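You operate a simulated robot arm through the tools that you are given. There is no shell and no other tool. Be economical: measure what you need, move in short steps, check, and stop when the job is done.

Carry out the task below with a simulated robot arm. There is one attempt and no reset: what you move stays moved.

TASK
Take the sage jar and put it on top of the clear jug. Then fetch the steel shaker and stand it on top of the glass jar on the table top.
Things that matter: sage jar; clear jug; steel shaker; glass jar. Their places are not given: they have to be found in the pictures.

It is judged by the outcome, as a careful person would: the job done as asked, and still so three seconds after it is handed in. It fails if anything else is knocked over, pushed out of place, dropped, spilled or broken.

THE ROBOT
A 6-joint arm with a two-finger parallel gripper, fixed in place. Base frame: the origin is at the foot of the arm, x ahead of it, y to its left, z up; the work surface is at about z = 0. Lengths are in mm, angles in rad, forces in N, time in s.
With the tool pointing down near the work surface it reaches from about 140 to 580 mm from the base axis. Its first joint turns from -1.152 to 1.152 rad. Payload 2.1 kg.
Tool frame: the origin (TCP) lies between the finger pads and is the grasp point; the fingertips stand 30 mm ahead of it; z points along the fingers, y is the line along which they close. The gripper opens to 94 mm. The fingers are 28 mm wide and 10 mm thick; the gripper's body (50 by 96 mm) begins 55 mm behind the TCP.
Orientation is that of the tool frame in the base frame, as a unit quaternion [x, y, z, w]. With the fingers straight down and closing along the base's y, the tool's x points along the base's -x, its y along +y and its z along -z.

THE INTERFACE
- The arm moves only by the tool move_arm. Its argument "motion" is a list of rows, each an object of numbers (a shift or turn left out is 0, a gripper value left out holds the last): "x", "y", "z": the shift along the tool's x, y, z in units of 400 mm (1.0 is 400 mm); "wx", "wy", "wz": the turn, a rotation vector about the tool's x, y, z in units of 120 degrees (1.0 is 120 degrees); "jaw": the finger opening in mm, from 0 to 94. In form: [{"x": .., "y": .., "z": .., "wx": .., "wy": .., "wz": .., "jaw": ..}, ...]. A call has 1 to 20 rows; each row is the pose to reach, as a shift and turn from the pose commanded when the call began, along the tool's axes at that moment. A call with a number of a shift or a turn outside -1 to 1 is refused whole. A row lasts 0.2 s, in which the tool goes at most 50 mm and 0.15 rad; a call with a longer step from one row to the next is refused whole, and so is a gripper value outside its range. A pose out of reach is approached as far as the arm can. The call stops where the force on the tool passes 40 N (or 10 N more than at its start, if that is more) or the arm is blocked; 0.2 s more then pass. The fingers move at their own pace (about 72 mm/s each) and stop on an object; they squeeze with about 28 N. The grip force told is the motor's: it shows also when the fingers shut on nothing. Time passes only in rows, and 0.2 s behind the last, so rows that repeat a pose let the fingers close. It gives the time, the measured TCP pose, the force on the tool (base axes), the opening and the grip force at its end, in the units of the frame above (readings bear some noise), and new pictures: "pictures" is both (left out), scene, wrist or none.
- Cameras (640 x 400 px; columns grow to the right, rows downward): "scene" is fixed at [45.4, -368.4, 476.1]; the picture's right is [0.83, -0.56, 0.00], its down [-0.35, -0.52, -0.78] and it looks along [0.43, 0.65, -0.62] (base axes); focal length 214 px, centre (320, 200). "wrist" rides on the gripper at [-37, 0, -58] in the tool frame; the picture's right is [0.00, -1.00, 0.00], its down [0.97, 0.00, -0.24] and it looks along [0.24, 0.00, 0.97] (tool axes); focal length 218 px, centre (320, 200).
- locate(camera, pixels): for up to 12 pixels [column, row] of the newest picture of that camera ("zoom" is the newest enlarged one), the place [x, y, z] in the base frame of the surface seen there, good to about 2 mm. No time passes.
- zoom(camera, box): a new picture of the part [left, top, right, bottom] of that camera's present view, enlarged. No time passes.
- close_job(): hands the job in; it is judged then, once.

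Work in short steps. Measure before you move; look again where a grasp or a placing could have gone wrong, and mend it. You have 80 turns and 120 pictures in all, the two below and enlarged ones among them. Open the gripper and draw the arm clear of the work before you hand the job in, unless the task says otherwise; then end with one line.

The tools are called after "Request:" by a JSON object that holds its "fn" and its "kwargs". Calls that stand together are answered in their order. move_arm: Moves the arm, as the interface text tells. Its arguments: {"type":"object","properties":{"motion":{"type":"array"},"pictures":{"type":"string","enum":["both","scene","wrist","none"]}},"required":["motion"]} The other tools are called the same way: locate (camera, pixels) gives the place of the surface under pixels of a picture; zoom (camera, box) takes an enlarged picture of a part of a camera's view; close_job () hands the job in.

At the start:

```text
time_s: 0.0
tcp_pos: [265.3, 47.4, 341.5]
orientation: [0.0, 1.0, 0.001, 0.0]
force: [0.1, -0.2, -0.3]
grip_width: 93.9
gripper_force: 0.0
```

scene: 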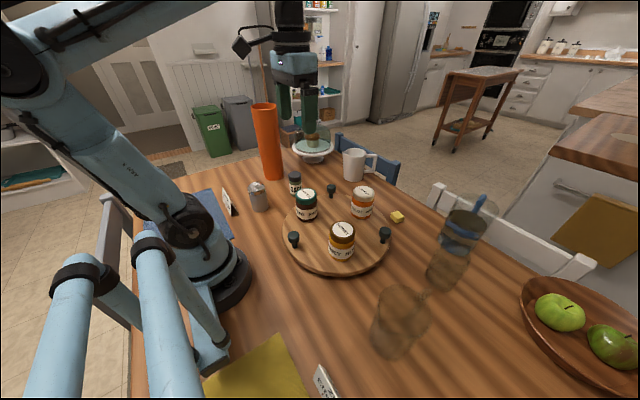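
wrist: 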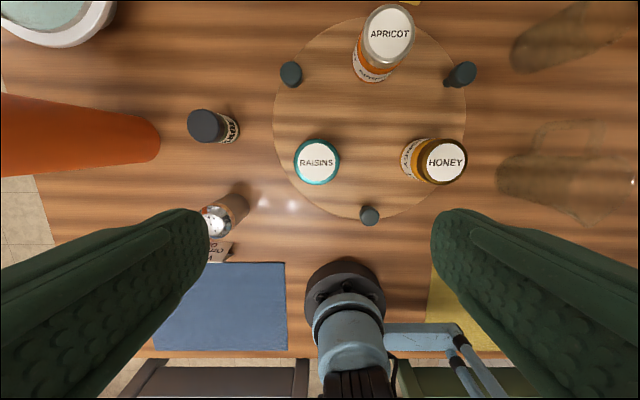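

The scene shows several jars on a board, a small dark-lidded jar near (295,183), a steel shaker near (258,197), and clear vessels near (460,240) and (400,320). I zoom in to identify them.

Request:
{"fn": "zoom", "kwargs": {"camera": "scene", "box": [220, 120, 420, 280]}}

Request:
{"fn": "zoom", "kwargs": {"camera": "scene", "box": [340, 180, 540, 380]}}

Request:
{"fn": "zoom", "kwargs": {"camera": "wrist", "box": [140, 60, 340, 280]}}

```text
2.50 times, centred on (320, 200) of scene
```

zoom: 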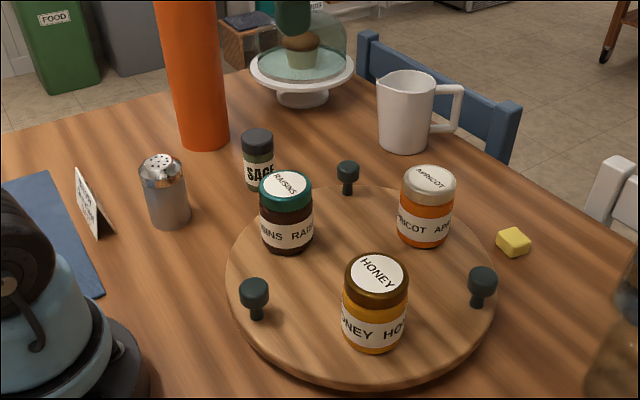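

```text
2.00 times, centred on (440, 280) of scene
```

zoom: 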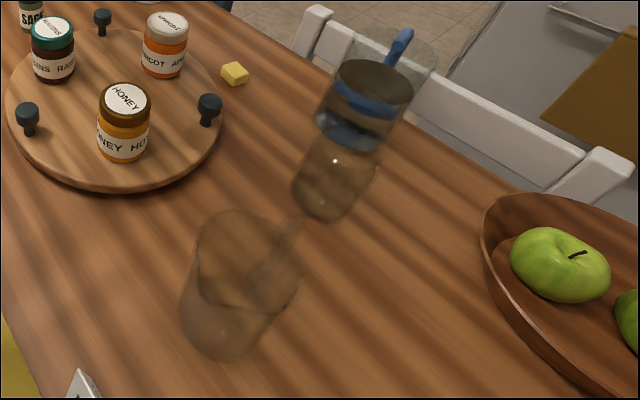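

```text
1.82 times, centred on (240, 170) of wrist
```

zoom: 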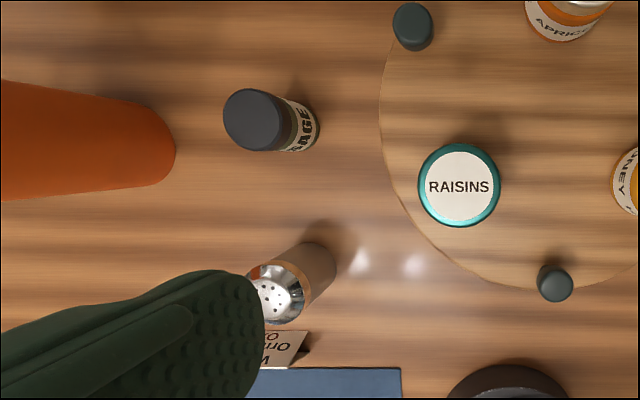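

I locate the sage jar, shaker and both clear vessels to get heights and positions.

Request:
{"fn": "locate", "kwargs": {"camera": "scene", "pixels": [[295, 177], [295, 190], [258, 187], [258, 205], [390, 350], [410, 300], [425, 295], [445, 280], [465, 225], [460, 250], [480, 205], [450, 215]]}}

Request:
{"fn": "locate", "kwargs": {"camera": "wrist", "pixels": [[205, 126], [228, 128], [216, 228], [240, 207], [315, 162], [560, 40], [590, 20], [520, 55], [500, 180], [560, 180], [600, 220], [630, 180]]}}

Request:
{"fn": "zoom", "kwargs": {"camera": "scene", "box": [360, 180, 520, 280]}}

Request:
{"fn": "zoom", "kwargs": {"camera": "scene", "box": [340, 270, 468, 370]}}

Request:
{"fn": "zoom", "kwargs": {"camera": "wrist", "box": [460, 0, 640, 240]}}

```text
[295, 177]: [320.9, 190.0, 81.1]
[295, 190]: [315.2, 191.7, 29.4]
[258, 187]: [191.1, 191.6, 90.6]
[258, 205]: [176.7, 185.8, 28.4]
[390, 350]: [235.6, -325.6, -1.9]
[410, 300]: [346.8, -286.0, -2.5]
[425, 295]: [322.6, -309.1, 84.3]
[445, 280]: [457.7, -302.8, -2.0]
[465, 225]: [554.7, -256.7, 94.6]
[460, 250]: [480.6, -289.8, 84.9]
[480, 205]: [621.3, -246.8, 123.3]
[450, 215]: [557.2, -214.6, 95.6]
```

```text
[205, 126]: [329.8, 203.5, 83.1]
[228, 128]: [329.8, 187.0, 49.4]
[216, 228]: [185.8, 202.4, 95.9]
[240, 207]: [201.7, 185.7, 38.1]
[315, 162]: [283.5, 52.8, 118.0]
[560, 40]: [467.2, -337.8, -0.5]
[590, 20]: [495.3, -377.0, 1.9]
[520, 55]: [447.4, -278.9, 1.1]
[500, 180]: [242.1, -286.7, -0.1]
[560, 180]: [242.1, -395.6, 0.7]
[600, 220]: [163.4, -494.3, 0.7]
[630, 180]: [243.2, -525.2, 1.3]
```

```text
4.00 times, centred on (440, 230) of scene
```

zoom: 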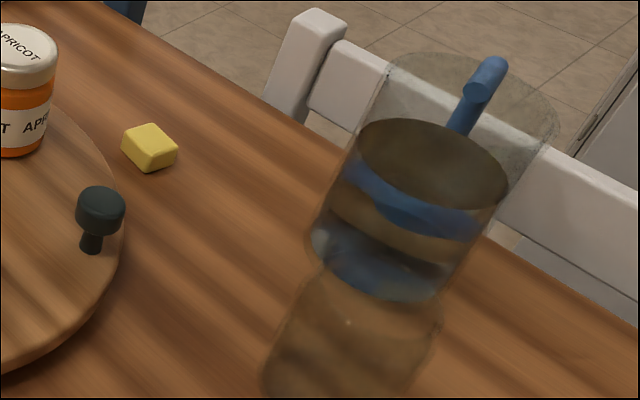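

```text
4.00 times, centred on (404, 320) of scene
```

zoom: 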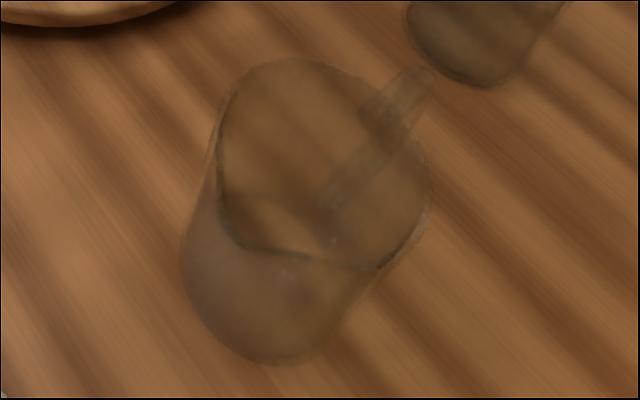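

```text
1.67 times, centred on (550, 120) of wrist
```

zoom: 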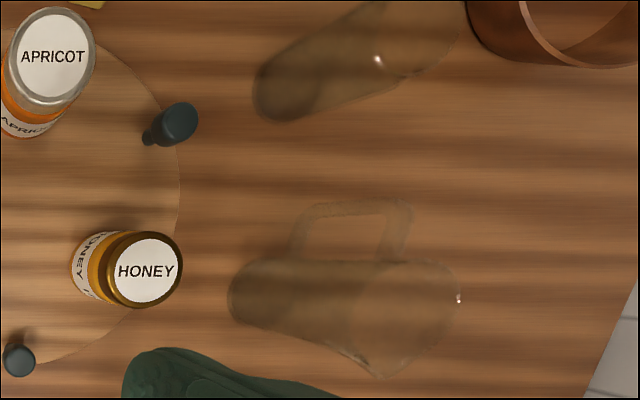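

The front vessel has a handle and spout, so it is the jug. The rear one looks like a jar with something blue. I move the wrist camera over them to see better.

Request:
{"fn": "move_arm", "kwargs": {"motion": [{"x": -0.05, "y": -0.1}, {"x": -0.1, "y": -0.2}, {"x": -0.15, "y": -0.3}, {"x": -0.2, "y": -0.4}, {"x": -0.25, "y": -0.5}, {"x": -0.3, "y": -0.6}, {"x": -0.33, "y": -0.7}, {"x": -0.33, "y": -0.7}]}}

```text
time_s: 1.8
tcp_pos: [399.2, -233.5, 341.7]
orientation: [0.0, 1.0, 0.001, 0.001]
force: [0.3, 0.1, 0.4]
grip_width: 94.2
gripper_force: 0.0
```

scene: 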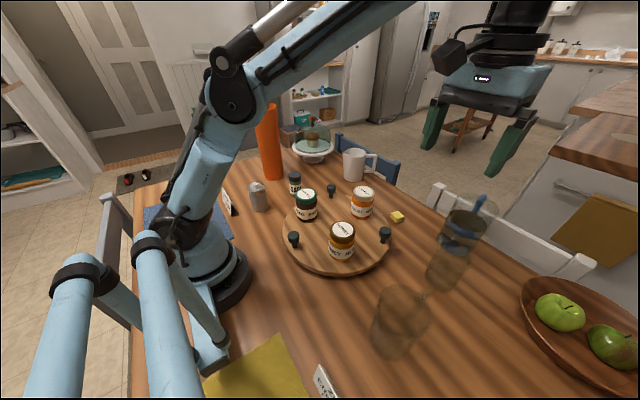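
wrist: 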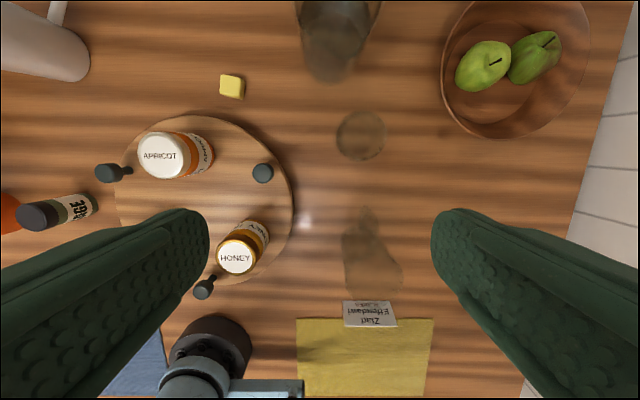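

Request:
{"fn": "zoom", "kwargs": {"camera": "wrist", "box": [270, 0, 430, 100]}}

Request:
{"fn": "zoom", "kwargs": {"camera": "wrist", "box": [280, 90, 440, 190]}}

Request:
{"fn": "zoom", "kwargs": {"camera": "wrist", "box": [290, 200, 450, 300]}}

Request:
{"fn": "locate", "kwargs": {"camera": "wrist", "pixels": [[360, 135], [360, 120], [345, 135], [382, 135], [360, 158], [335, 30], [330, 65], [365, 250], [370, 215], [375, 270], [350, 250], [335, 45]]}}

```text
4.00 times, centred on (350, 50) of wrist
```

zoom: 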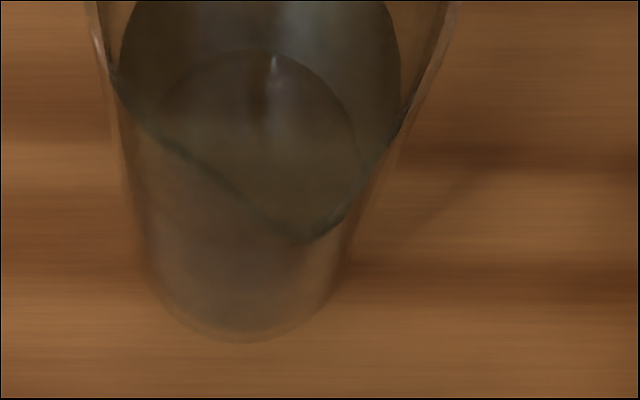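

```text
4.00 times, centred on (360, 140) of wrist
```

zoom: 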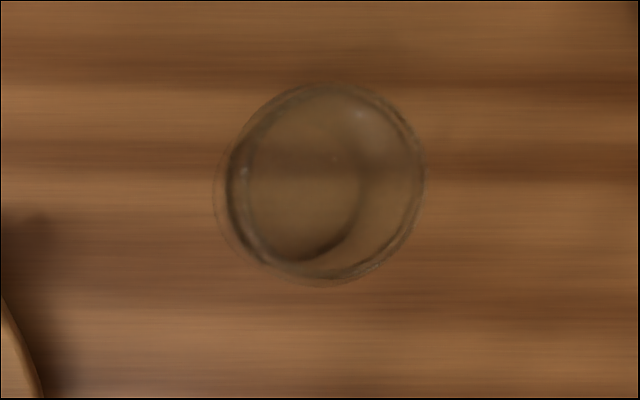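

```text
4.00 times, centred on (370, 250) of wrist
```

zoom: 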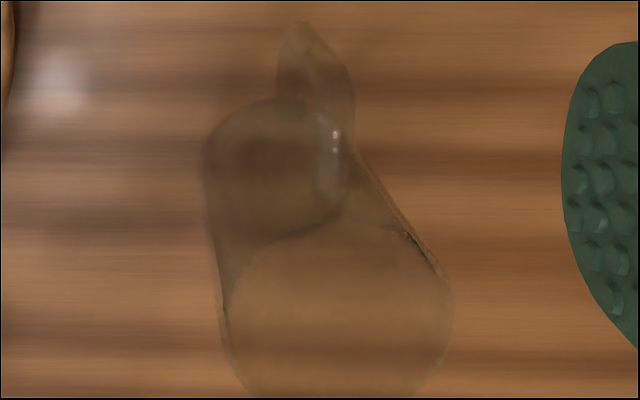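

```text
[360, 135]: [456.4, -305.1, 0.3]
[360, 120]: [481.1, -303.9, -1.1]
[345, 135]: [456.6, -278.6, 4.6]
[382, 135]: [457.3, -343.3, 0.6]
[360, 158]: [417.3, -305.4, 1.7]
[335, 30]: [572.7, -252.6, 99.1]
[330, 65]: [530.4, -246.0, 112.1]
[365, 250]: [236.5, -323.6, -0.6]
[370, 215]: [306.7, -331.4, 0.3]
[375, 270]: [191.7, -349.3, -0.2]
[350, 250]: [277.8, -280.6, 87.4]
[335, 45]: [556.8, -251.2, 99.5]
```

The rear container holds water and is a separate vessel; the jar stands near (457,-305) and the jug near (300,-310). I go above the jug for a straight-down view.

Request:
{"fn": "move_arm", "kwargs": {"motion": [{"x": 0.08, "y": -0.08}, {"x": 0.16, "y": -0.16, "z": 0.02}, {"x": 0.18, "y": -0.18, "z": 0.04}, {"x": 0.18, "y": -0.18, "z": 0.04}], "pictures": "wrist"}}

Request:
{"fn": "zoom", "kwargs": {"camera": "wrist", "box": [240, 120, 400, 220]}}

```text
time_s: 2.8
tcp_pos: [328.2, -304.8, 324.4]
orientation: [0.0, 1.0, 0.001, 0.0]
force: [0.2, -0.5, 0.0]
grip_width: 93.8
gripper_force: 0.0
```

wrist: 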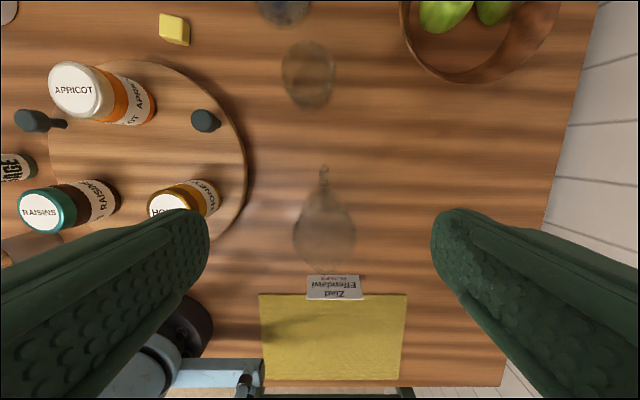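

```text
4.00 times, centred on (320, 170) of wrist
```

zoom: 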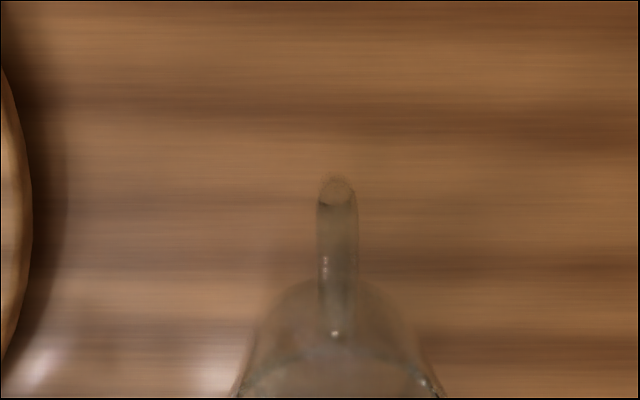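

Request:
{"fn": "zoom", "kwargs": {"camera": "wrist", "box": [244, 160, 404, 280]}}

Request:
{"fn": "zoom", "kwargs": {"camera": "wrist", "box": [250, 0, 370, 120]}}

Request:
{"fn": "locate", "kwargs": {"camera": "wrist", "pixels": [[324, 168], [324, 178], [324, 195], [324, 220], [324, 240], [296, 235], [353, 235], [302, 220], [345, 220], [324, 270], [300, 250], [350, 250]]}}

```text
3.33 times, centred on (324, 220) of wrist
```

zoom: 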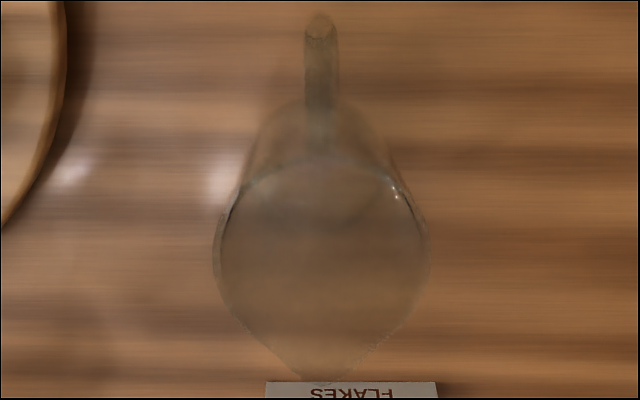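

```text
3.33 times, centred on (310, 60) of wrist
```

zoom: 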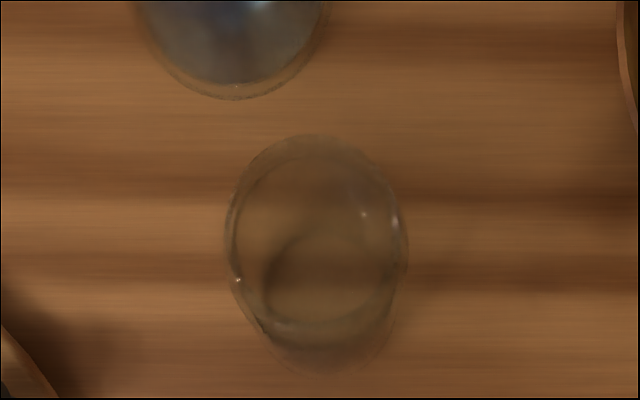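

```text
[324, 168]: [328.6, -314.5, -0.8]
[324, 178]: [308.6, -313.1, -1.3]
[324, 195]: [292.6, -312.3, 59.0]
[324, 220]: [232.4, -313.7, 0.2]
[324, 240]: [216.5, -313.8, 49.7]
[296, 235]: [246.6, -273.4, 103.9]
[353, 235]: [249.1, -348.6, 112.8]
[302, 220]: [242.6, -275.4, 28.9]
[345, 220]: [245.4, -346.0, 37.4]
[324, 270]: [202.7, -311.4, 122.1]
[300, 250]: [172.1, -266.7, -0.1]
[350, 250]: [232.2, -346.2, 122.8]
```

The jug's rim seems at z≈122, centre ≈(247,-311). I go closer to see whether the top is open or lidded; fingertips stay at z≈200.

Request:
{"fn": "move_arm", "kwargs": {"motion": [{"x": 0.03, "y": -0.012, "z": 0.08}, {"x": 0.06, "y": -0.012, "z": 0.16}, {"x": 0.095, "y": -0.012, "z": 0.235}, {"x": 0.095, "y": -0.012, "z": 0.235}], "pictures": "wrist"}}

Request:
{"fn": "zoom", "kwargs": {"camera": "wrist", "box": [220, 160, 420, 310]}}

Request:
{"fn": "zoom", "kwargs": {"camera": "scene", "box": [340, 270, 468, 370]}}

```text
time_s: 3.8
tcp_pos: [287.4, -309.0, 231.1]
orientation: [0.0, 1.0, 0.001, 0.001]
force: [-0.5, -0.1, 0.4]
grip_width: 94.1
gripper_force: 0.0
```

wrist: 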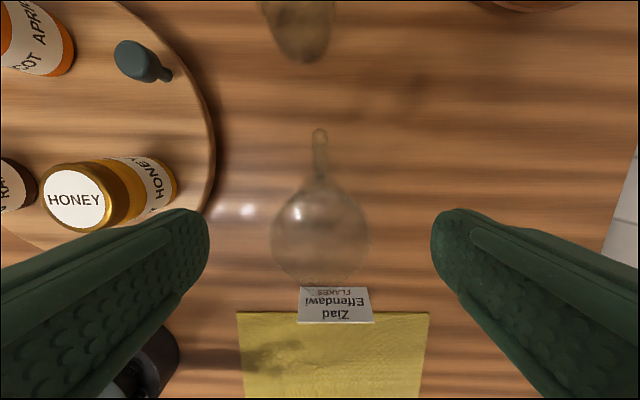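

```text
2.67 times, centred on (320, 235) of wrist
```

zoom: 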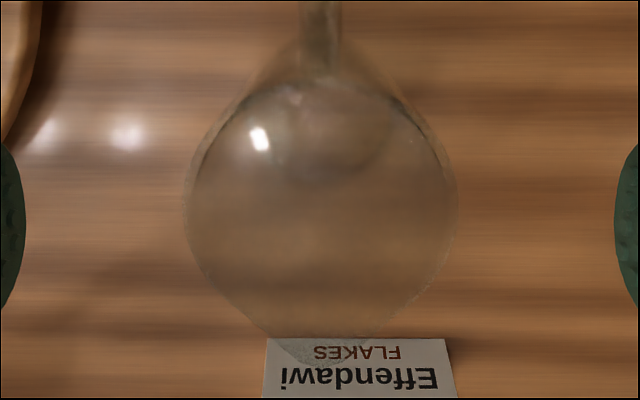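

```text
4.00 times, centred on (404, 320) of scene
```

zoom: 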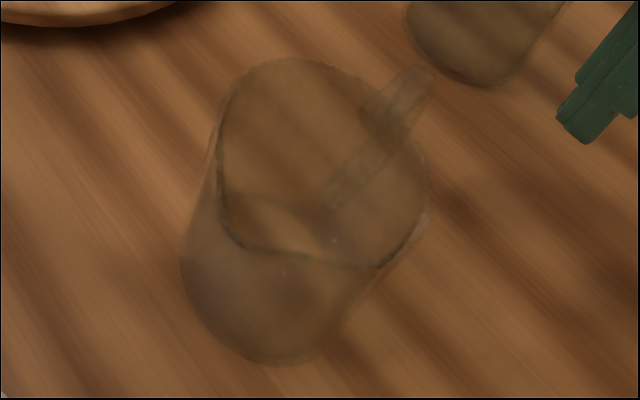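

Request:
{"fn": "locate", "kwargs": {"camera": "wrist", "pixels": [[320, 200], [320, 215], [300, 230], [320, 230], [340, 230], [320, 245], [300, 260], [320, 260], [340, 260], [272, 235], [369, 235], [320, 280]]}}

Request:
{"fn": "locate", "kwargs": {"camera": "scene", "pixels": [[384, 310], [384, 300], [400, 300], [400, 310], [410, 310], [400, 285], [415, 335], [400, 337], [383, 320], [425, 310], [400, 320], [420, 322]]}}

```text
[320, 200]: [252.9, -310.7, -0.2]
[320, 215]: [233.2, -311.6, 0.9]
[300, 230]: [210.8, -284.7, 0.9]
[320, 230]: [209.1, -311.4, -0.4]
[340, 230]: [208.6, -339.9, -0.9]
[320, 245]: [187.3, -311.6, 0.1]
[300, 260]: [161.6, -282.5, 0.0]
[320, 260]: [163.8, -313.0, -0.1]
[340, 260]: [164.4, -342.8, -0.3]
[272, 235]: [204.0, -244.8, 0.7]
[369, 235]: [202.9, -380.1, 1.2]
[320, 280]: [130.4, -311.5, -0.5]
```

```text
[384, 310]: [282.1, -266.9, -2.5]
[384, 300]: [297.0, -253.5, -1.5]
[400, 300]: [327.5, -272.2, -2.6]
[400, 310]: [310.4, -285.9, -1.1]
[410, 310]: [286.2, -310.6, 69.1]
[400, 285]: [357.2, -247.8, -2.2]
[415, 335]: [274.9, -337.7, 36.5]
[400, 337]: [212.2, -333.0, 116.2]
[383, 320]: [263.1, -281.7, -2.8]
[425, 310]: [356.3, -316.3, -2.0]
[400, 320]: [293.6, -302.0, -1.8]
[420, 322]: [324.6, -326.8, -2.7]
```

The jug's mouth centre is ≈(250,-311), rim z≈120. Whether it's closed I'll feel for when placing. Now I go back up and over toward the sage jar.

Request:
{"fn": "move_arm", "kwargs": {"motion": [{"z": -0.12}, {"z": -0.24, "y": 0.03}, {"z": -0.275, "y": 0.15}, {"z": -0.275, "y": 0.27}, {"z": -0.275, "y": 0.39}, {"z": -0.275, "y": 0.51}, {"z": -0.275, "y": 0.63}, {"z": -0.275, "y": 0.75}, {"z": -0.275, "y": 0.87}, {"z": -0.275, "y": 0.98}, {"z": -0.275, "y": 0.98}], "pictures": "none"}}

Request:
{"fn": "move_arm", "kwargs": {"motion": [{"y": 0.1}, {"y": 0.2, "x": -0.03}, {"y": 0.25, "x": -0.06}, {"y": 0.25, "x": -0.06}]}}

Request:
{"fn": "zoom", "kwargs": {"camera": "wrist", "box": [160, 60, 400, 300]}}

```text
time_s: 6.2
tcp_pos: [289.2, 81.4, 342.8]
orientation: [0.0, 1.0, 0.001, 0.0]
force: [1.2, 0.9, 0.1]
grip_width: 94.3
gripper_force: 0.1
```

```text
time_s: 7.2
tcp_pos: [311.1, 183.0, 342.0]
orientation: [0.0, 1.0, 0.001, 0.001]
force: [-0.3, -0.3, 0.0]
grip_width: 94.1
gripper_force: 0.0
```

scene: 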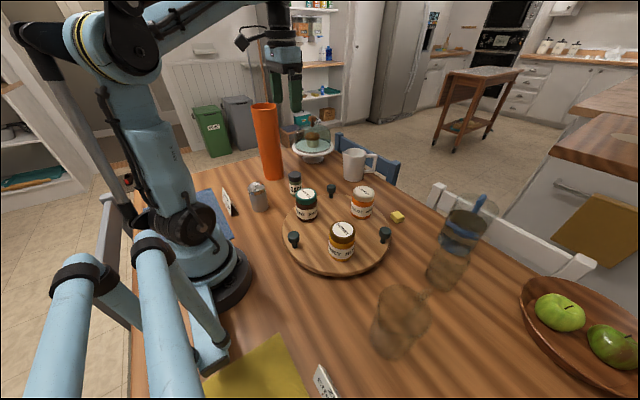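
wrist: 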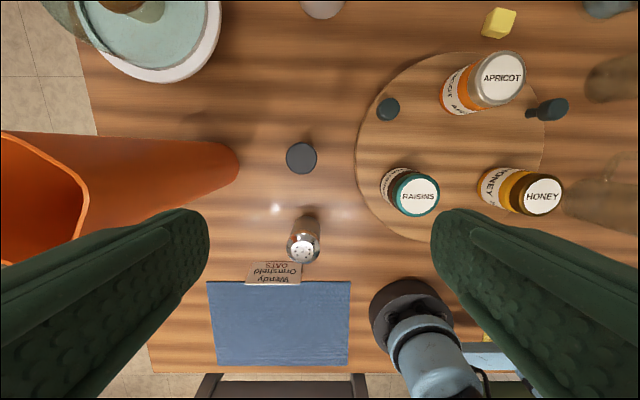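

```text
1.67 times, centred on (280, 180) of wrist
```

zoom: 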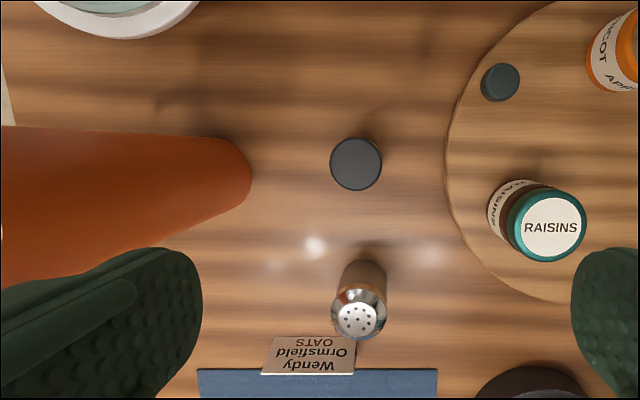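

Request:
{"fn": "locate", "kwargs": {"camera": "wrist", "pixels": [[301, 145], [301, 172], [288, 158], [314, 158], [301, 158], [237, 165], [60, 150], [304, 251], [300, 232], [301, 238], [165, 220], [417, 196]]}}

```text
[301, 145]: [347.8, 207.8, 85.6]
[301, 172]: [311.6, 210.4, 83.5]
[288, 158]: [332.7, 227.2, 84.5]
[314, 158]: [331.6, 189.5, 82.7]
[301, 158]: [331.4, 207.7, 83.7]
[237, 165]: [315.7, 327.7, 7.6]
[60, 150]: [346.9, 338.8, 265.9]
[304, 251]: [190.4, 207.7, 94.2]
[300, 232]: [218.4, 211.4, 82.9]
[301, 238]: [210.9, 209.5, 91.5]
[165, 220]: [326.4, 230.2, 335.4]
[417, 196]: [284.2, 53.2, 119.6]
```

Sage jar: centre ≈(330,208), top z 84, diameter ≈40. I line up above it and come down to TCP z≈60.

Request:
{"fn": "move_arm", "kwargs": {"motion": [{"x": -0.047, "y": 0.0625, "z": 0.05}, {"x": -0.047, "y": 0.0625, "z": 0.17}, {"x": -0.047, "y": 0.0625, "z": 0.29}, {"x": -0.047, "y": 0.0625, "z": 0.4}, {"x": -0.047, "y": 0.0625, "z": 0.5}, {"x": -0.047, "y": 0.0625, "z": 0.5}]}}

```text
time_s: 8.6
tcp_pos: [331.9, 208.2, 142.7]
orientation: [0.0, 1.0, 0.001, 0.0]
force: [-0.3, 0.5, 0.0]
grip_width: 94.1
gripper_force: 0.1
```

scene: 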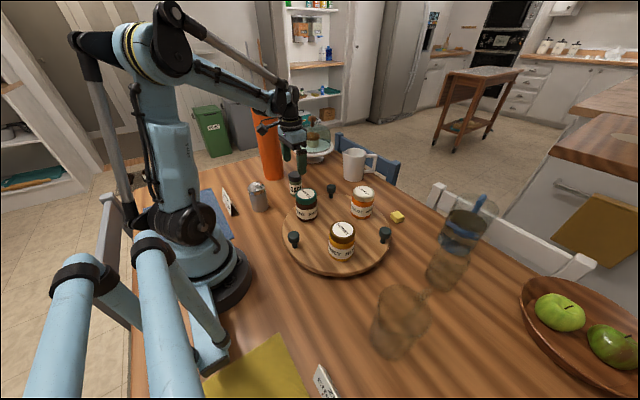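
wrist: 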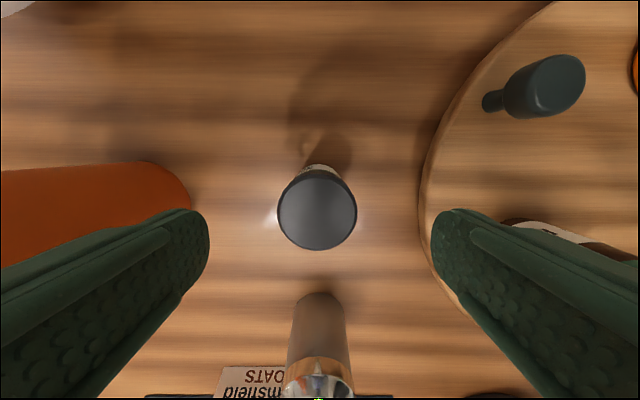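

Centred on the cap (317,210). Descend 82 mm and close.

Request:
{"fn": "move_arm", "kwargs": {"motion": [{"z": 0.1}, {"z": 0.206}, {"z": 0.206, "jaw": 30}, {"z": 0.206, "jaw": 30}, {"z": 0.206, "jaw": 30}, {"z": 0.206, "jaw": 30}], "pictures": "wrist"}}

```text
time_s: 10.0
tcp_pos: [330.3, 207.3, 60.7]
orientation: [0.0, 1.0, 0.0, 0.001]
force: [-0.1, -1.1, 0.1]
grip_width: 44.6
gripper_force: 28.0
```

wrist: 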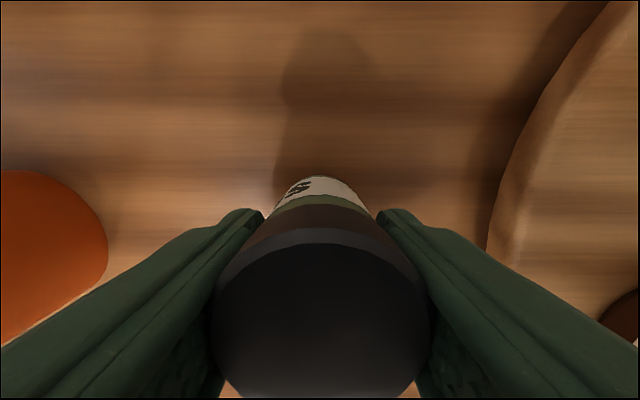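

Gripped (44.6 mm, 28 N). Lift to z≈300 and carry toward the jug.

Request:
{"fn": "move_arm", "kwargs": {"motion": [{"z": -0.08}, {"z": -0.18}, {"z": -0.29}, {"z": -0.4}, {"z": -0.5}, {"z": -0.6, "y": -0.02}, {"z": -0.6, "y": -0.12}, {"z": -0.6, "y": -0.23}, {"z": -0.6, "y": -0.34}, {"z": -0.6, "y": -0.45}, {"z": -0.6, "y": -0.56}, {"z": -0.6, "y": -0.67}, {"z": -0.6, "y": -0.78}, {"z": -0.6, "y": -0.78}], "pictures": "scene"}}

```text
time_s: 13.0
tcp_pos: [330.5, -104.6, 299.5]
orientation: [0.001, 1.0, 0.001, 0.001]
force: [0.3, -0.1, -0.4]
grip_width: 44.7
gripper_force: 28.0
```

scene: 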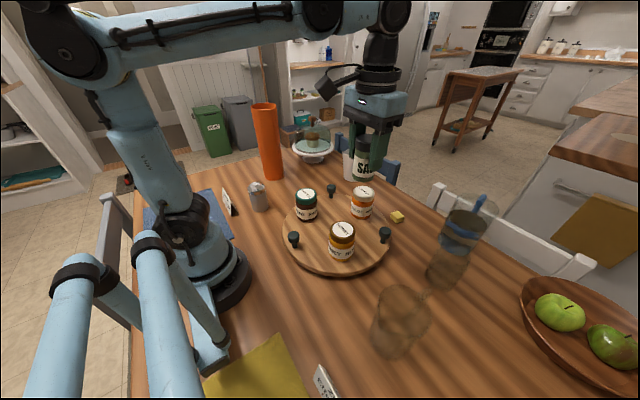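

Continue to above the jug mouth (250,-311), jar bottom ending ≈135.

Request:
{"fn": "move_arm", "kwargs": {"motion": [{"x": 0.04, "y": -0.1}, {"x": 0.08, "y": -0.2}, {"x": 0.12, "y": -0.3}, {"x": 0.16, "y": -0.4}, {"x": 0.2, "y": -0.5}, {"x": 0.2, "y": -0.516}, {"x": 0.2, "y": -0.516, "z": 0.1}, {"x": 0.2, "y": -0.516, "z": 0.2}, {"x": 0.2, "y": -0.516, "z": 0.25}, {"x": 0.2, "y": -0.516, "z": 0.25}]}}

Request:
{"fn": "zoom", "kwargs": {"camera": "scene", "box": [320, 220, 480, 380]}}

```text
time_s: 15.2
tcp_pos: [250.0, -311.2, 199.3]
orientation: [0.0, 1.0, 0.001, 0.0]
force: [0.2, 0.8, 0.1]
grip_width: 44.8
gripper_force: 27.5
```

scene: 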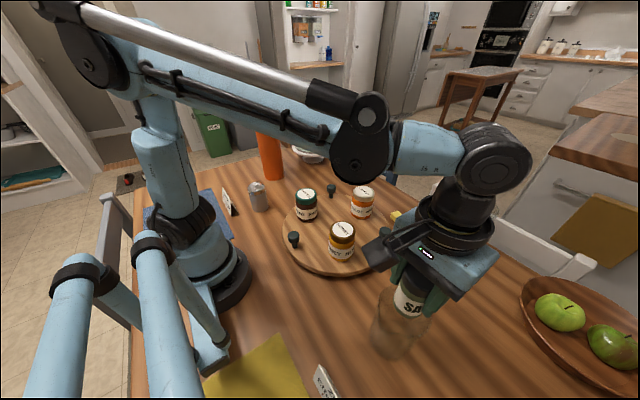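
wrist: 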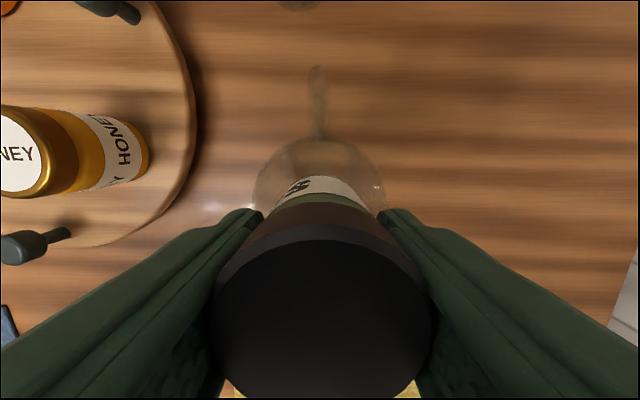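

```text
2.50 times, centred on (400, 300) of scene
```

zoom: 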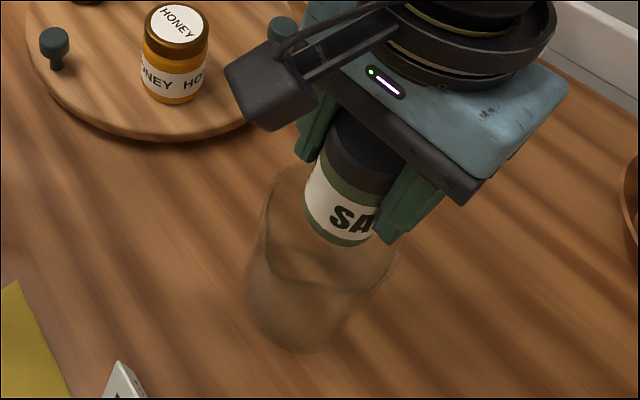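

Centred: mouth spans cols 253–385 around the jar. Lower slowly, feeling for contact expected around TCP z≈180.

Request:
{"fn": "move_arm", "kwargs": {"motion": [{"z": 0.012}, {"z": 0.022}, {"z": 0.03}, {"z": 0.035}, {"z": 0.04}, {"z": 0.04}], "pictures": "none"}}

Request:
{"fn": "move_arm", "kwargs": {"motion": [{"z": 0.004}, {"z": 0.008}, {"z": 0.008}], "pictures": "scene"}}

Request:
{"fn": "zoom", "kwargs": {"camera": "scene", "box": [340, 240, 468, 368]}}

```text
time_s: 16.6
tcp_pos: [251.4, -312.1, 183.2]
orientation: [-0.001, 1.0, 0.001, 0.002]
force: [0.1, 1.6, 25.3]
grip_width: 45.2
gripper_force: 28.2
```

```text
time_s: 17.4
tcp_pos: [250.5, -310.1, 180.3]
orientation: [0.0, 1.0, 0.0, 0.001]
force: [2.0, -0.9, 24.8]
grip_width: 44.1
gripper_force: 28.3
```

scene: 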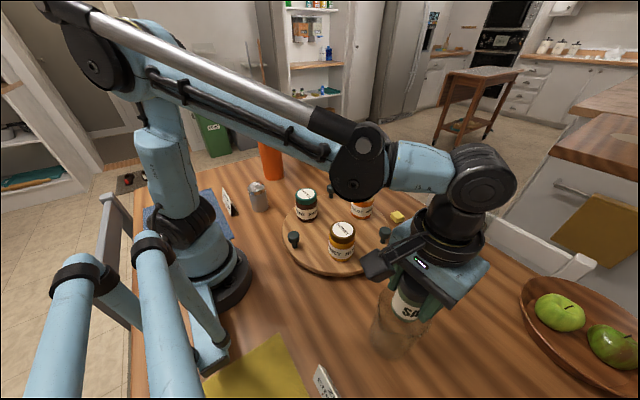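

```text
3.12 times, centred on (404, 304) of scene
```

zoom: 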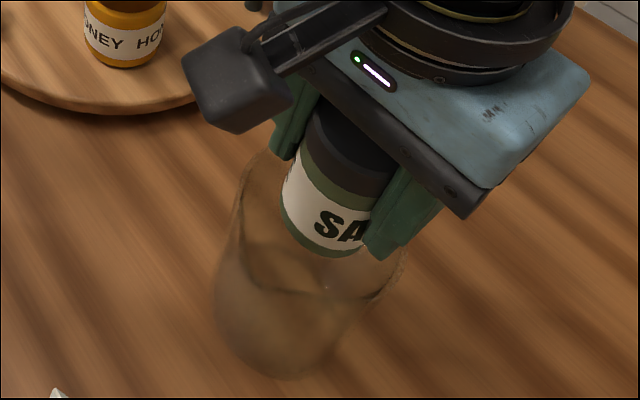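

Firm contact (25 N) with the jar bottom at ≈122: the top carries it. Open gently and look before rising.

Request:
{"fn": "move_arm", "kwargs": {"motion": [{"jaw": 46}, {"jaw": 50}, {"jaw": 60}, {"jaw": 75}, {"jaw": 90}, {"jaw": 90}]}}

```text
time_s: 18.8
tcp_pos: [251.4, -310.7, 179.6]
orientation: [0.0, 1.0, 0.0, 0.0]
force: [-0.5, 0.1, 0.2]
grip_width: 89.9
gripper_force: 0.1
```

scene: 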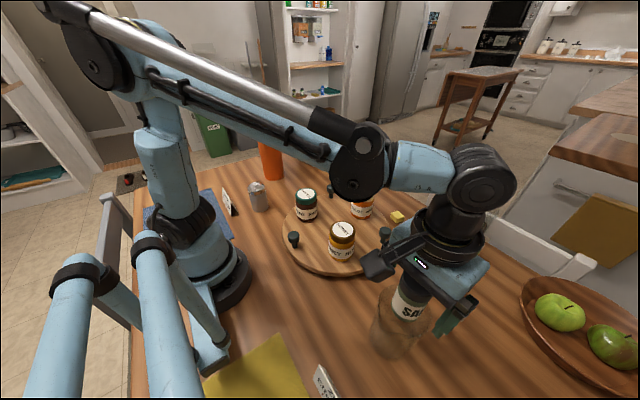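
wrist: 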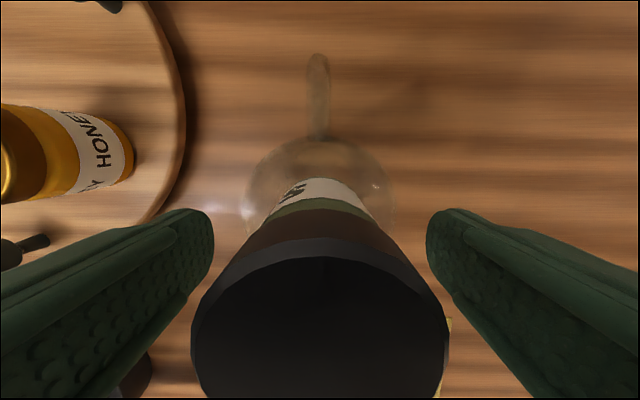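

It stands upright on its own. Rise straight up to z≈340.

Request:
{"fn": "move_arm", "kwargs": {"motion": [{"z": -0.05}, {"z": -0.15}, {"z": -0.27}, {"z": -0.38}, {"z": -0.4}, {"z": -0.4}]}}

Request:
{"fn": "zoom", "kwargs": {"camera": "scene", "box": [340, 240, 468, 368]}}

```text
time_s: 20.2
tcp_pos: [250.8, -310.4, 340.4]
orientation: [0.0, 1.0, 0.001, 0.0]
force: [-0.4, 0.3, -0.1]
grip_width: 89.8
gripper_force: 0.0
```

scene: 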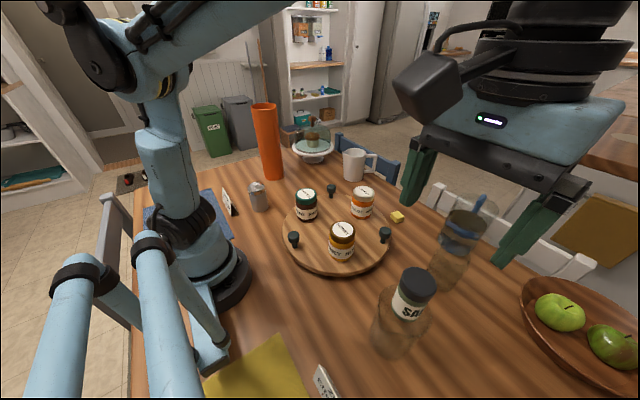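
wrist: 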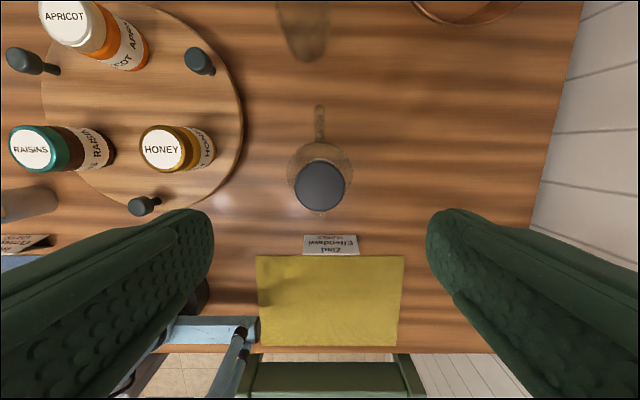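

```text
3.12 times, centred on (404, 304) of scene
```

zoom: 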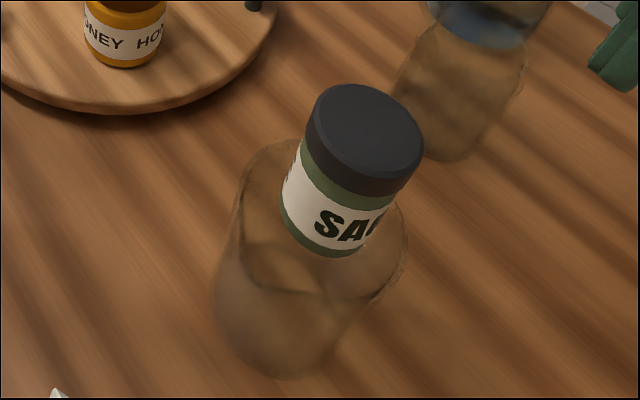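

Sage jar is upright on the jug. Now I look at the glass jar from above.

Request:
{"fn": "move_arm", "kwargs": {"motion": [{"x": -0.11}, {"x": -0.22, "y": 0.02}, {"x": -0.33, "y": 0.05}, {"x": -0.44, "y": 0.05}, {"x": -0.475, "y": 0.05, "z": 0.1}, {"x": -0.475, "y": 0.05, "z": 0.2}, {"x": -0.475, "y": 0.05, "z": 0.2}], "pictures": "wrist"}}

Request:
{"fn": "zoom", "kwargs": {"camera": "wrist", "box": [240, 120, 400, 260]}}

Request:
{"fn": "zoom", "kwargs": {"camera": "scene", "box": [400, 180, 528, 300]}}

```text
time_s: 21.8
tcp_pos: [442.1, -289.3, 258.6]
orientation: [0.0, 1.0, 0.001, 0.001]
force: [-0.5, 0.8, 0.8]
grip_width: 90.0
gripper_force: 0.0
out of reach, approached as far as the arm can: row 4, 5
```

wrist: 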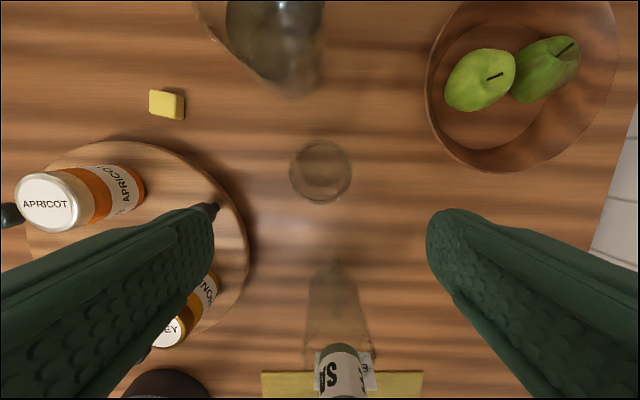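

```text
2.86 times, centred on (320, 190) of wrist
```

zoom: 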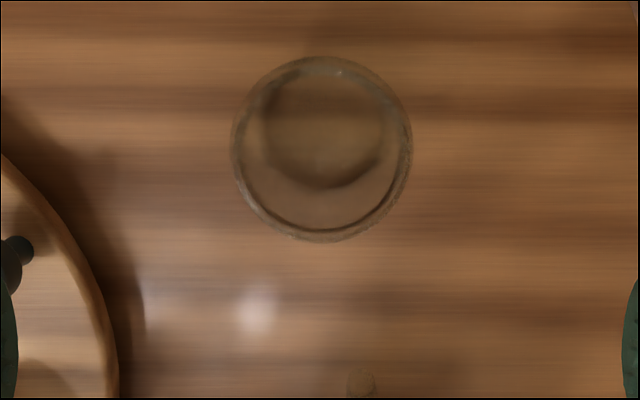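

```text
3.33 times, centred on (464, 240) of scene
```

zoom: 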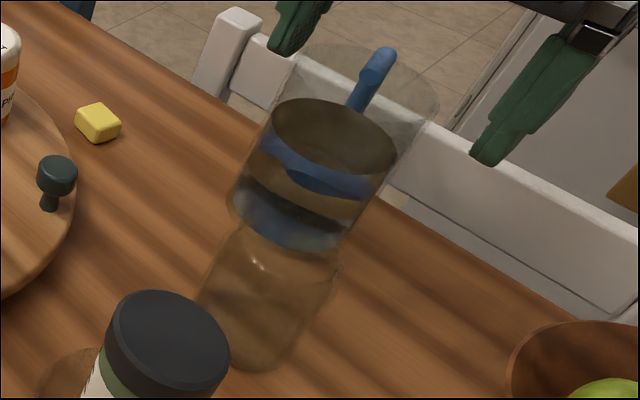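

Request:
{"fn": "locate", "kwargs": {"camera": "wrist", "pixels": [[321, 141], [321, 204], [290, 172], [351, 172], [299, 150], [343, 150], [299, 194], [343, 194], [321, 200], [300, 172], [321, 172], [347, 160]]}}

Request:
{"fn": "locate", "kwargs": {"camera": "zoom", "pixels": [[240, 230], [330, 255], [250, 265], [335, 280], [280, 245], [260, 230], [200, 300], [310, 330], [300, 270], [235, 215], [325, 300], [290, 300]]}}

```text
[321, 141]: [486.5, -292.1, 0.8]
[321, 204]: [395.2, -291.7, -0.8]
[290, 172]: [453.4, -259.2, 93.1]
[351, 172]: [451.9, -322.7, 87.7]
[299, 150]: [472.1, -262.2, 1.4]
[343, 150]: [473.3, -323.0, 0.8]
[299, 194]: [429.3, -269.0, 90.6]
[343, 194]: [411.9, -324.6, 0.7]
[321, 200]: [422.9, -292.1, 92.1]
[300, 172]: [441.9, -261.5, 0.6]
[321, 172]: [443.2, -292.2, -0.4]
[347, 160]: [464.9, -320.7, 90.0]
```

```text
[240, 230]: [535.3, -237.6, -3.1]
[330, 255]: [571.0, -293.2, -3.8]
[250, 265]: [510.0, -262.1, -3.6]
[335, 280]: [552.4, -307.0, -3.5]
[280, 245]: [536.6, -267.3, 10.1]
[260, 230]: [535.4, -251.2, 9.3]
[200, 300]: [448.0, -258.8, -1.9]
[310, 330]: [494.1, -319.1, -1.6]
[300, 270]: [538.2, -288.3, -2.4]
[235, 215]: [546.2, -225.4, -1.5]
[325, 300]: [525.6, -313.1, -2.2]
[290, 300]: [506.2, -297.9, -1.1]
```

Jar rim: z≈91, centre ≈(453,-291), radius ≈32. I check the height of the water vessel behind it for clearance.

Request:
{"fn": "locate", "kwargs": {"camera": "wrist", "pixels": [[200, 15], [210, 30], [230, 50], [250, 70], [280, 85], [320, 60], [275, 40], [197, 8]]}}

Request:
{"fn": "locate", "kwargs": {"camera": "scene", "pixels": [[478, 200], [474, 210], [452, 197], [456, 190], [495, 215], [475, 192], [484, 198], [490, 225]]}}

Request:
{"fn": "zoom", "kwargs": {"camera": "wrist", "box": [180, 0, 340, 110]}}

```text
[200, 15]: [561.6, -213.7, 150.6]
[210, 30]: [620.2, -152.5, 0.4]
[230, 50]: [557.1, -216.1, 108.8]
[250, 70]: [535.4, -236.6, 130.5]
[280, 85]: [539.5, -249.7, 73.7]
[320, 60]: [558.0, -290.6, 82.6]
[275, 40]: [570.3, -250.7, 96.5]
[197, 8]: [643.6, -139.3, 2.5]
```

```text
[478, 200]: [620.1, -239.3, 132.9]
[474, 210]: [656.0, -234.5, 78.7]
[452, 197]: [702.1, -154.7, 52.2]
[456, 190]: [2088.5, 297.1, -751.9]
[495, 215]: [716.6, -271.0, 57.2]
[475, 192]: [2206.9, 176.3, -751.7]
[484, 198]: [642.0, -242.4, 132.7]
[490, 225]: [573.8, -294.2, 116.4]
```

```text
3.64 times, centred on (260, 55) of wrist
```

zoom: 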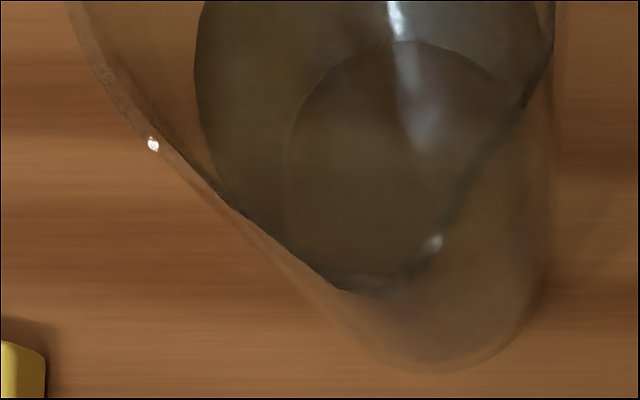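

Pitcher rim is z≈150, clear of the gripper at placing height. Now head to the steel shaker near (192,207).

Request:
{"fn": "move_arm", "kwargs": {"motion": [{"x": 0.03, "y": 0.1, "z": -0.03}, {"x": 0.06, "y": 0.2, "z": -0.06}, {"x": 0.1, "y": 0.3, "z": -0.1}, {"x": 0.14, "y": 0.4, "z": -0.14}, {"x": 0.18, "y": 0.5, "z": -0.17}, {"x": 0.22, "y": 0.6, "z": -0.2}, {"x": 0.26, "y": 0.7, "z": -0.2}, {"x": 0.3, "y": 0.8, "z": -0.2}, {"x": 0.34, "y": 0.9, "z": -0.2}, {"x": 0.38, "y": 1.0, "z": -0.2}, {"x": 0.38, "y": 1.0, "z": -0.2}], "pictures": "none"}}

Request:
{"fn": "move_arm", "kwargs": {"motion": [{"x": 0.06, "y": 0.09}, {"x": 0.12, "y": 0.18, "z": 0.05}, {"x": 0.21, "y": 0.24, "z": 0.1}, {"x": 0.21, "y": 0.24, "z": 0.15}, {"x": 0.21, "y": 0.24, "z": 0.15}]}}

```text
time_s: 24.2
tcp_pos: [289.7, 110.4, 340.5]
orientation: [0.0, 1.0, 0.001, -0.001]
force: [1.0, 1.1, -0.1]
grip_width: 90.0
gripper_force: 0.1
```

```text
time_s: 25.4
tcp_pos: [205.8, 206.5, 280.8]
orientation: [0.001, 1.0, 0.001, -0.001]
force: [0.7, 0.2, -0.5]
grip_width: 90.1
gripper_force: 0.1
```

scene: 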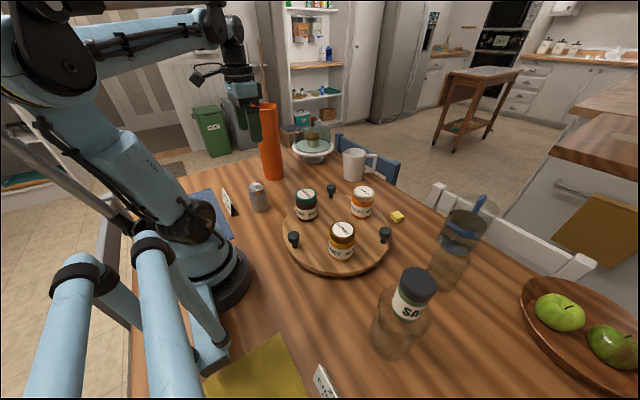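
wrist: 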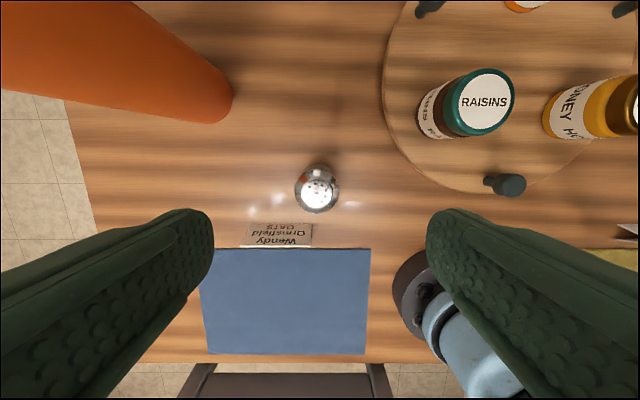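

Request:
{"fn": "locate", "kwargs": {"camera": "wrist", "pixels": [[318, 194], [318, 212], [318, 180], [296, 190], [338, 190], [318, 167], [280, 225], [250, 224], [311, 224], [280, 246], [320, 200]]}}

Request:
{"fn": "zoom", "kwargs": {"camera": "wrist", "box": [240, 140, 400, 260]}}

```text
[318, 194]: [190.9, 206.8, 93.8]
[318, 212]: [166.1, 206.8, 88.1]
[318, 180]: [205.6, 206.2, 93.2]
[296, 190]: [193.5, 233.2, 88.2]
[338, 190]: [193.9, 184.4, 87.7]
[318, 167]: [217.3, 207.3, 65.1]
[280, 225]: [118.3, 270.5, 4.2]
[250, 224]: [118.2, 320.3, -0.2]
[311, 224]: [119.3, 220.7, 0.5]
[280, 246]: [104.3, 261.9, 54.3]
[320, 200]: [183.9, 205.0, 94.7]
```

```text
3.33 times, centred on (320, 200) of wrist
```

zoom: 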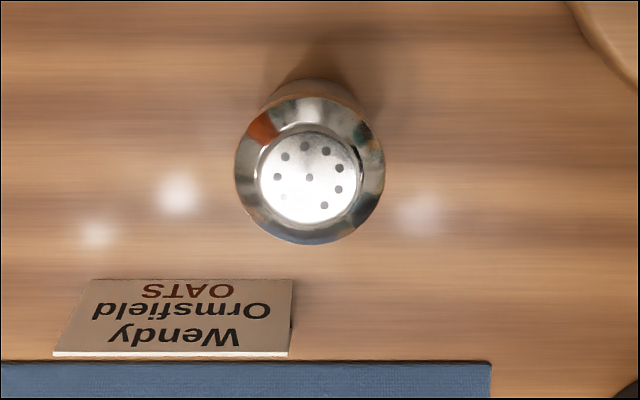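

Shaker centre ≈(190.5,208), top 95, ~49 mm wide. Align and come down in two stages.

Request:
{"fn": "move_arm", "kwargs": {"motion": [{"x": 0.038, "y": 0.003, "z": 0.1}, {"x": 0.038, "y": 0.003, "z": 0.2}, {"x": 0.038, "y": 0.003, "z": 0.32}, {"x": 0.038, "y": 0.003, "z": 0.32}], "pictures": "wrist"}}

```text
time_s: 26.4
tcp_pos: [191.3, 207.2, 152.2]
orientation: [0.0, 1.0, 0.0, 0.0]
force: [-0.3, 1.4, -0.2]
grip_width: 89.8
gripper_force: 0.0
```

wrist: 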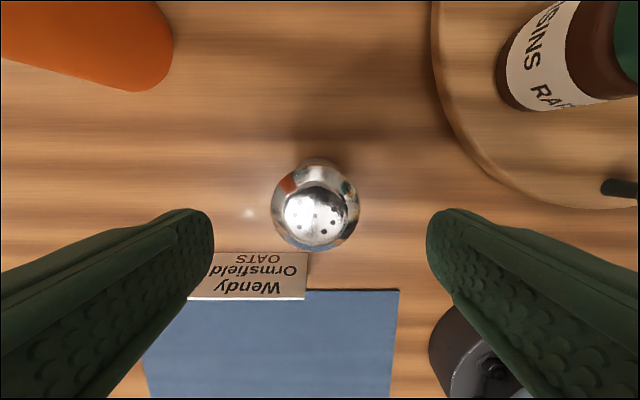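

Request:
{"fn": "move_arm", "kwargs": {"motion": [{"y": 0.004, "z": 0.1}, {"y": 0.004, "z": 0.2}, {"y": 0.004, "z": 0.235}, {"y": 0.004, "z": 0.235, "jaw": 32}, {"y": 0.004, "z": 0.235, "jaw": 32}, {"y": 0.004, "z": 0.235, "jaw": 32}, {"y": 0.004, "z": 0.235, "jaw": 32}]}}

```text
time_s: 28.0
tcp_pos: [188.1, 207.5, 58.6]
orientation: [0.0, 1.0, 0.0, 0.0]
force: [0.2, -0.7, -0.3]
grip_width: 54.3
gripper_force: 28.4
```

scene: 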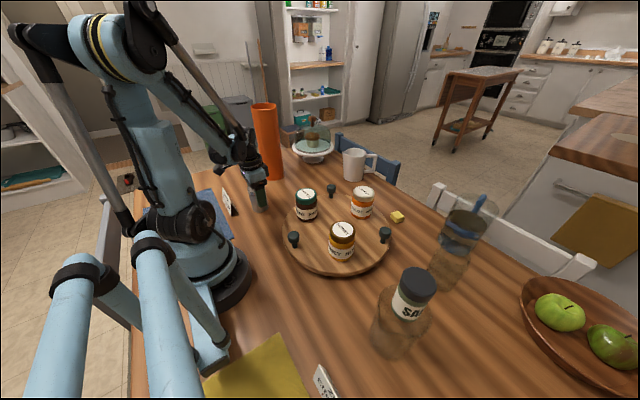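
wrist: 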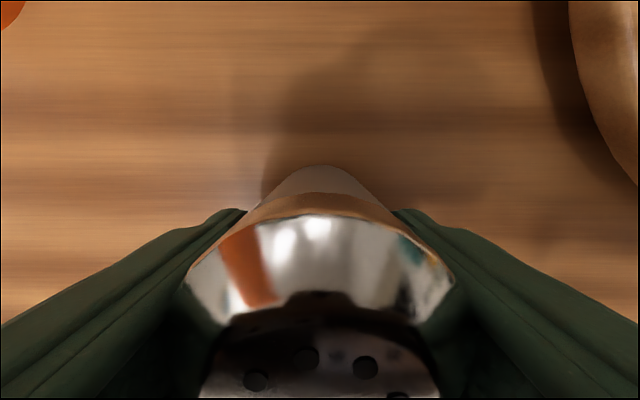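

Gripped at 54 mm width, 28 N. Lift to z≈300 and start across.

Request:
{"fn": "move_arm", "kwargs": {"motion": [{"z": -0.05}, {"z": -0.15}, {"z": -0.27}, {"z": -0.39}, {"z": -0.5}, {"z": -0.6}, {"z": -0.6, "x": -0.05, "y": -0.09}, {"z": -0.6, "x": -0.1, "y": -0.18}, {"z": -0.6, "x": -0.15, "y": -0.28}, {"z": -0.6, "x": -0.2, "y": -0.38}, {"z": -0.6, "x": -0.255, "y": -0.47}, {"z": -0.6, "x": -0.255, "y": -0.47}], "pictures": "scene"}}

```text
time_s: 30.6
tcp_pos: [292.0, 20.8, 297.9]
orientation: [0.0, 1.0, 0.001, 0.001]
force: [0.8, -0.2, -0.9]
grip_width: 54.4
gripper_force: 28.0
```

scene: 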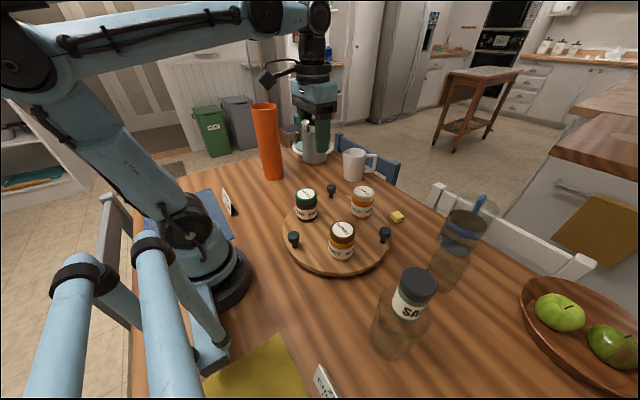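

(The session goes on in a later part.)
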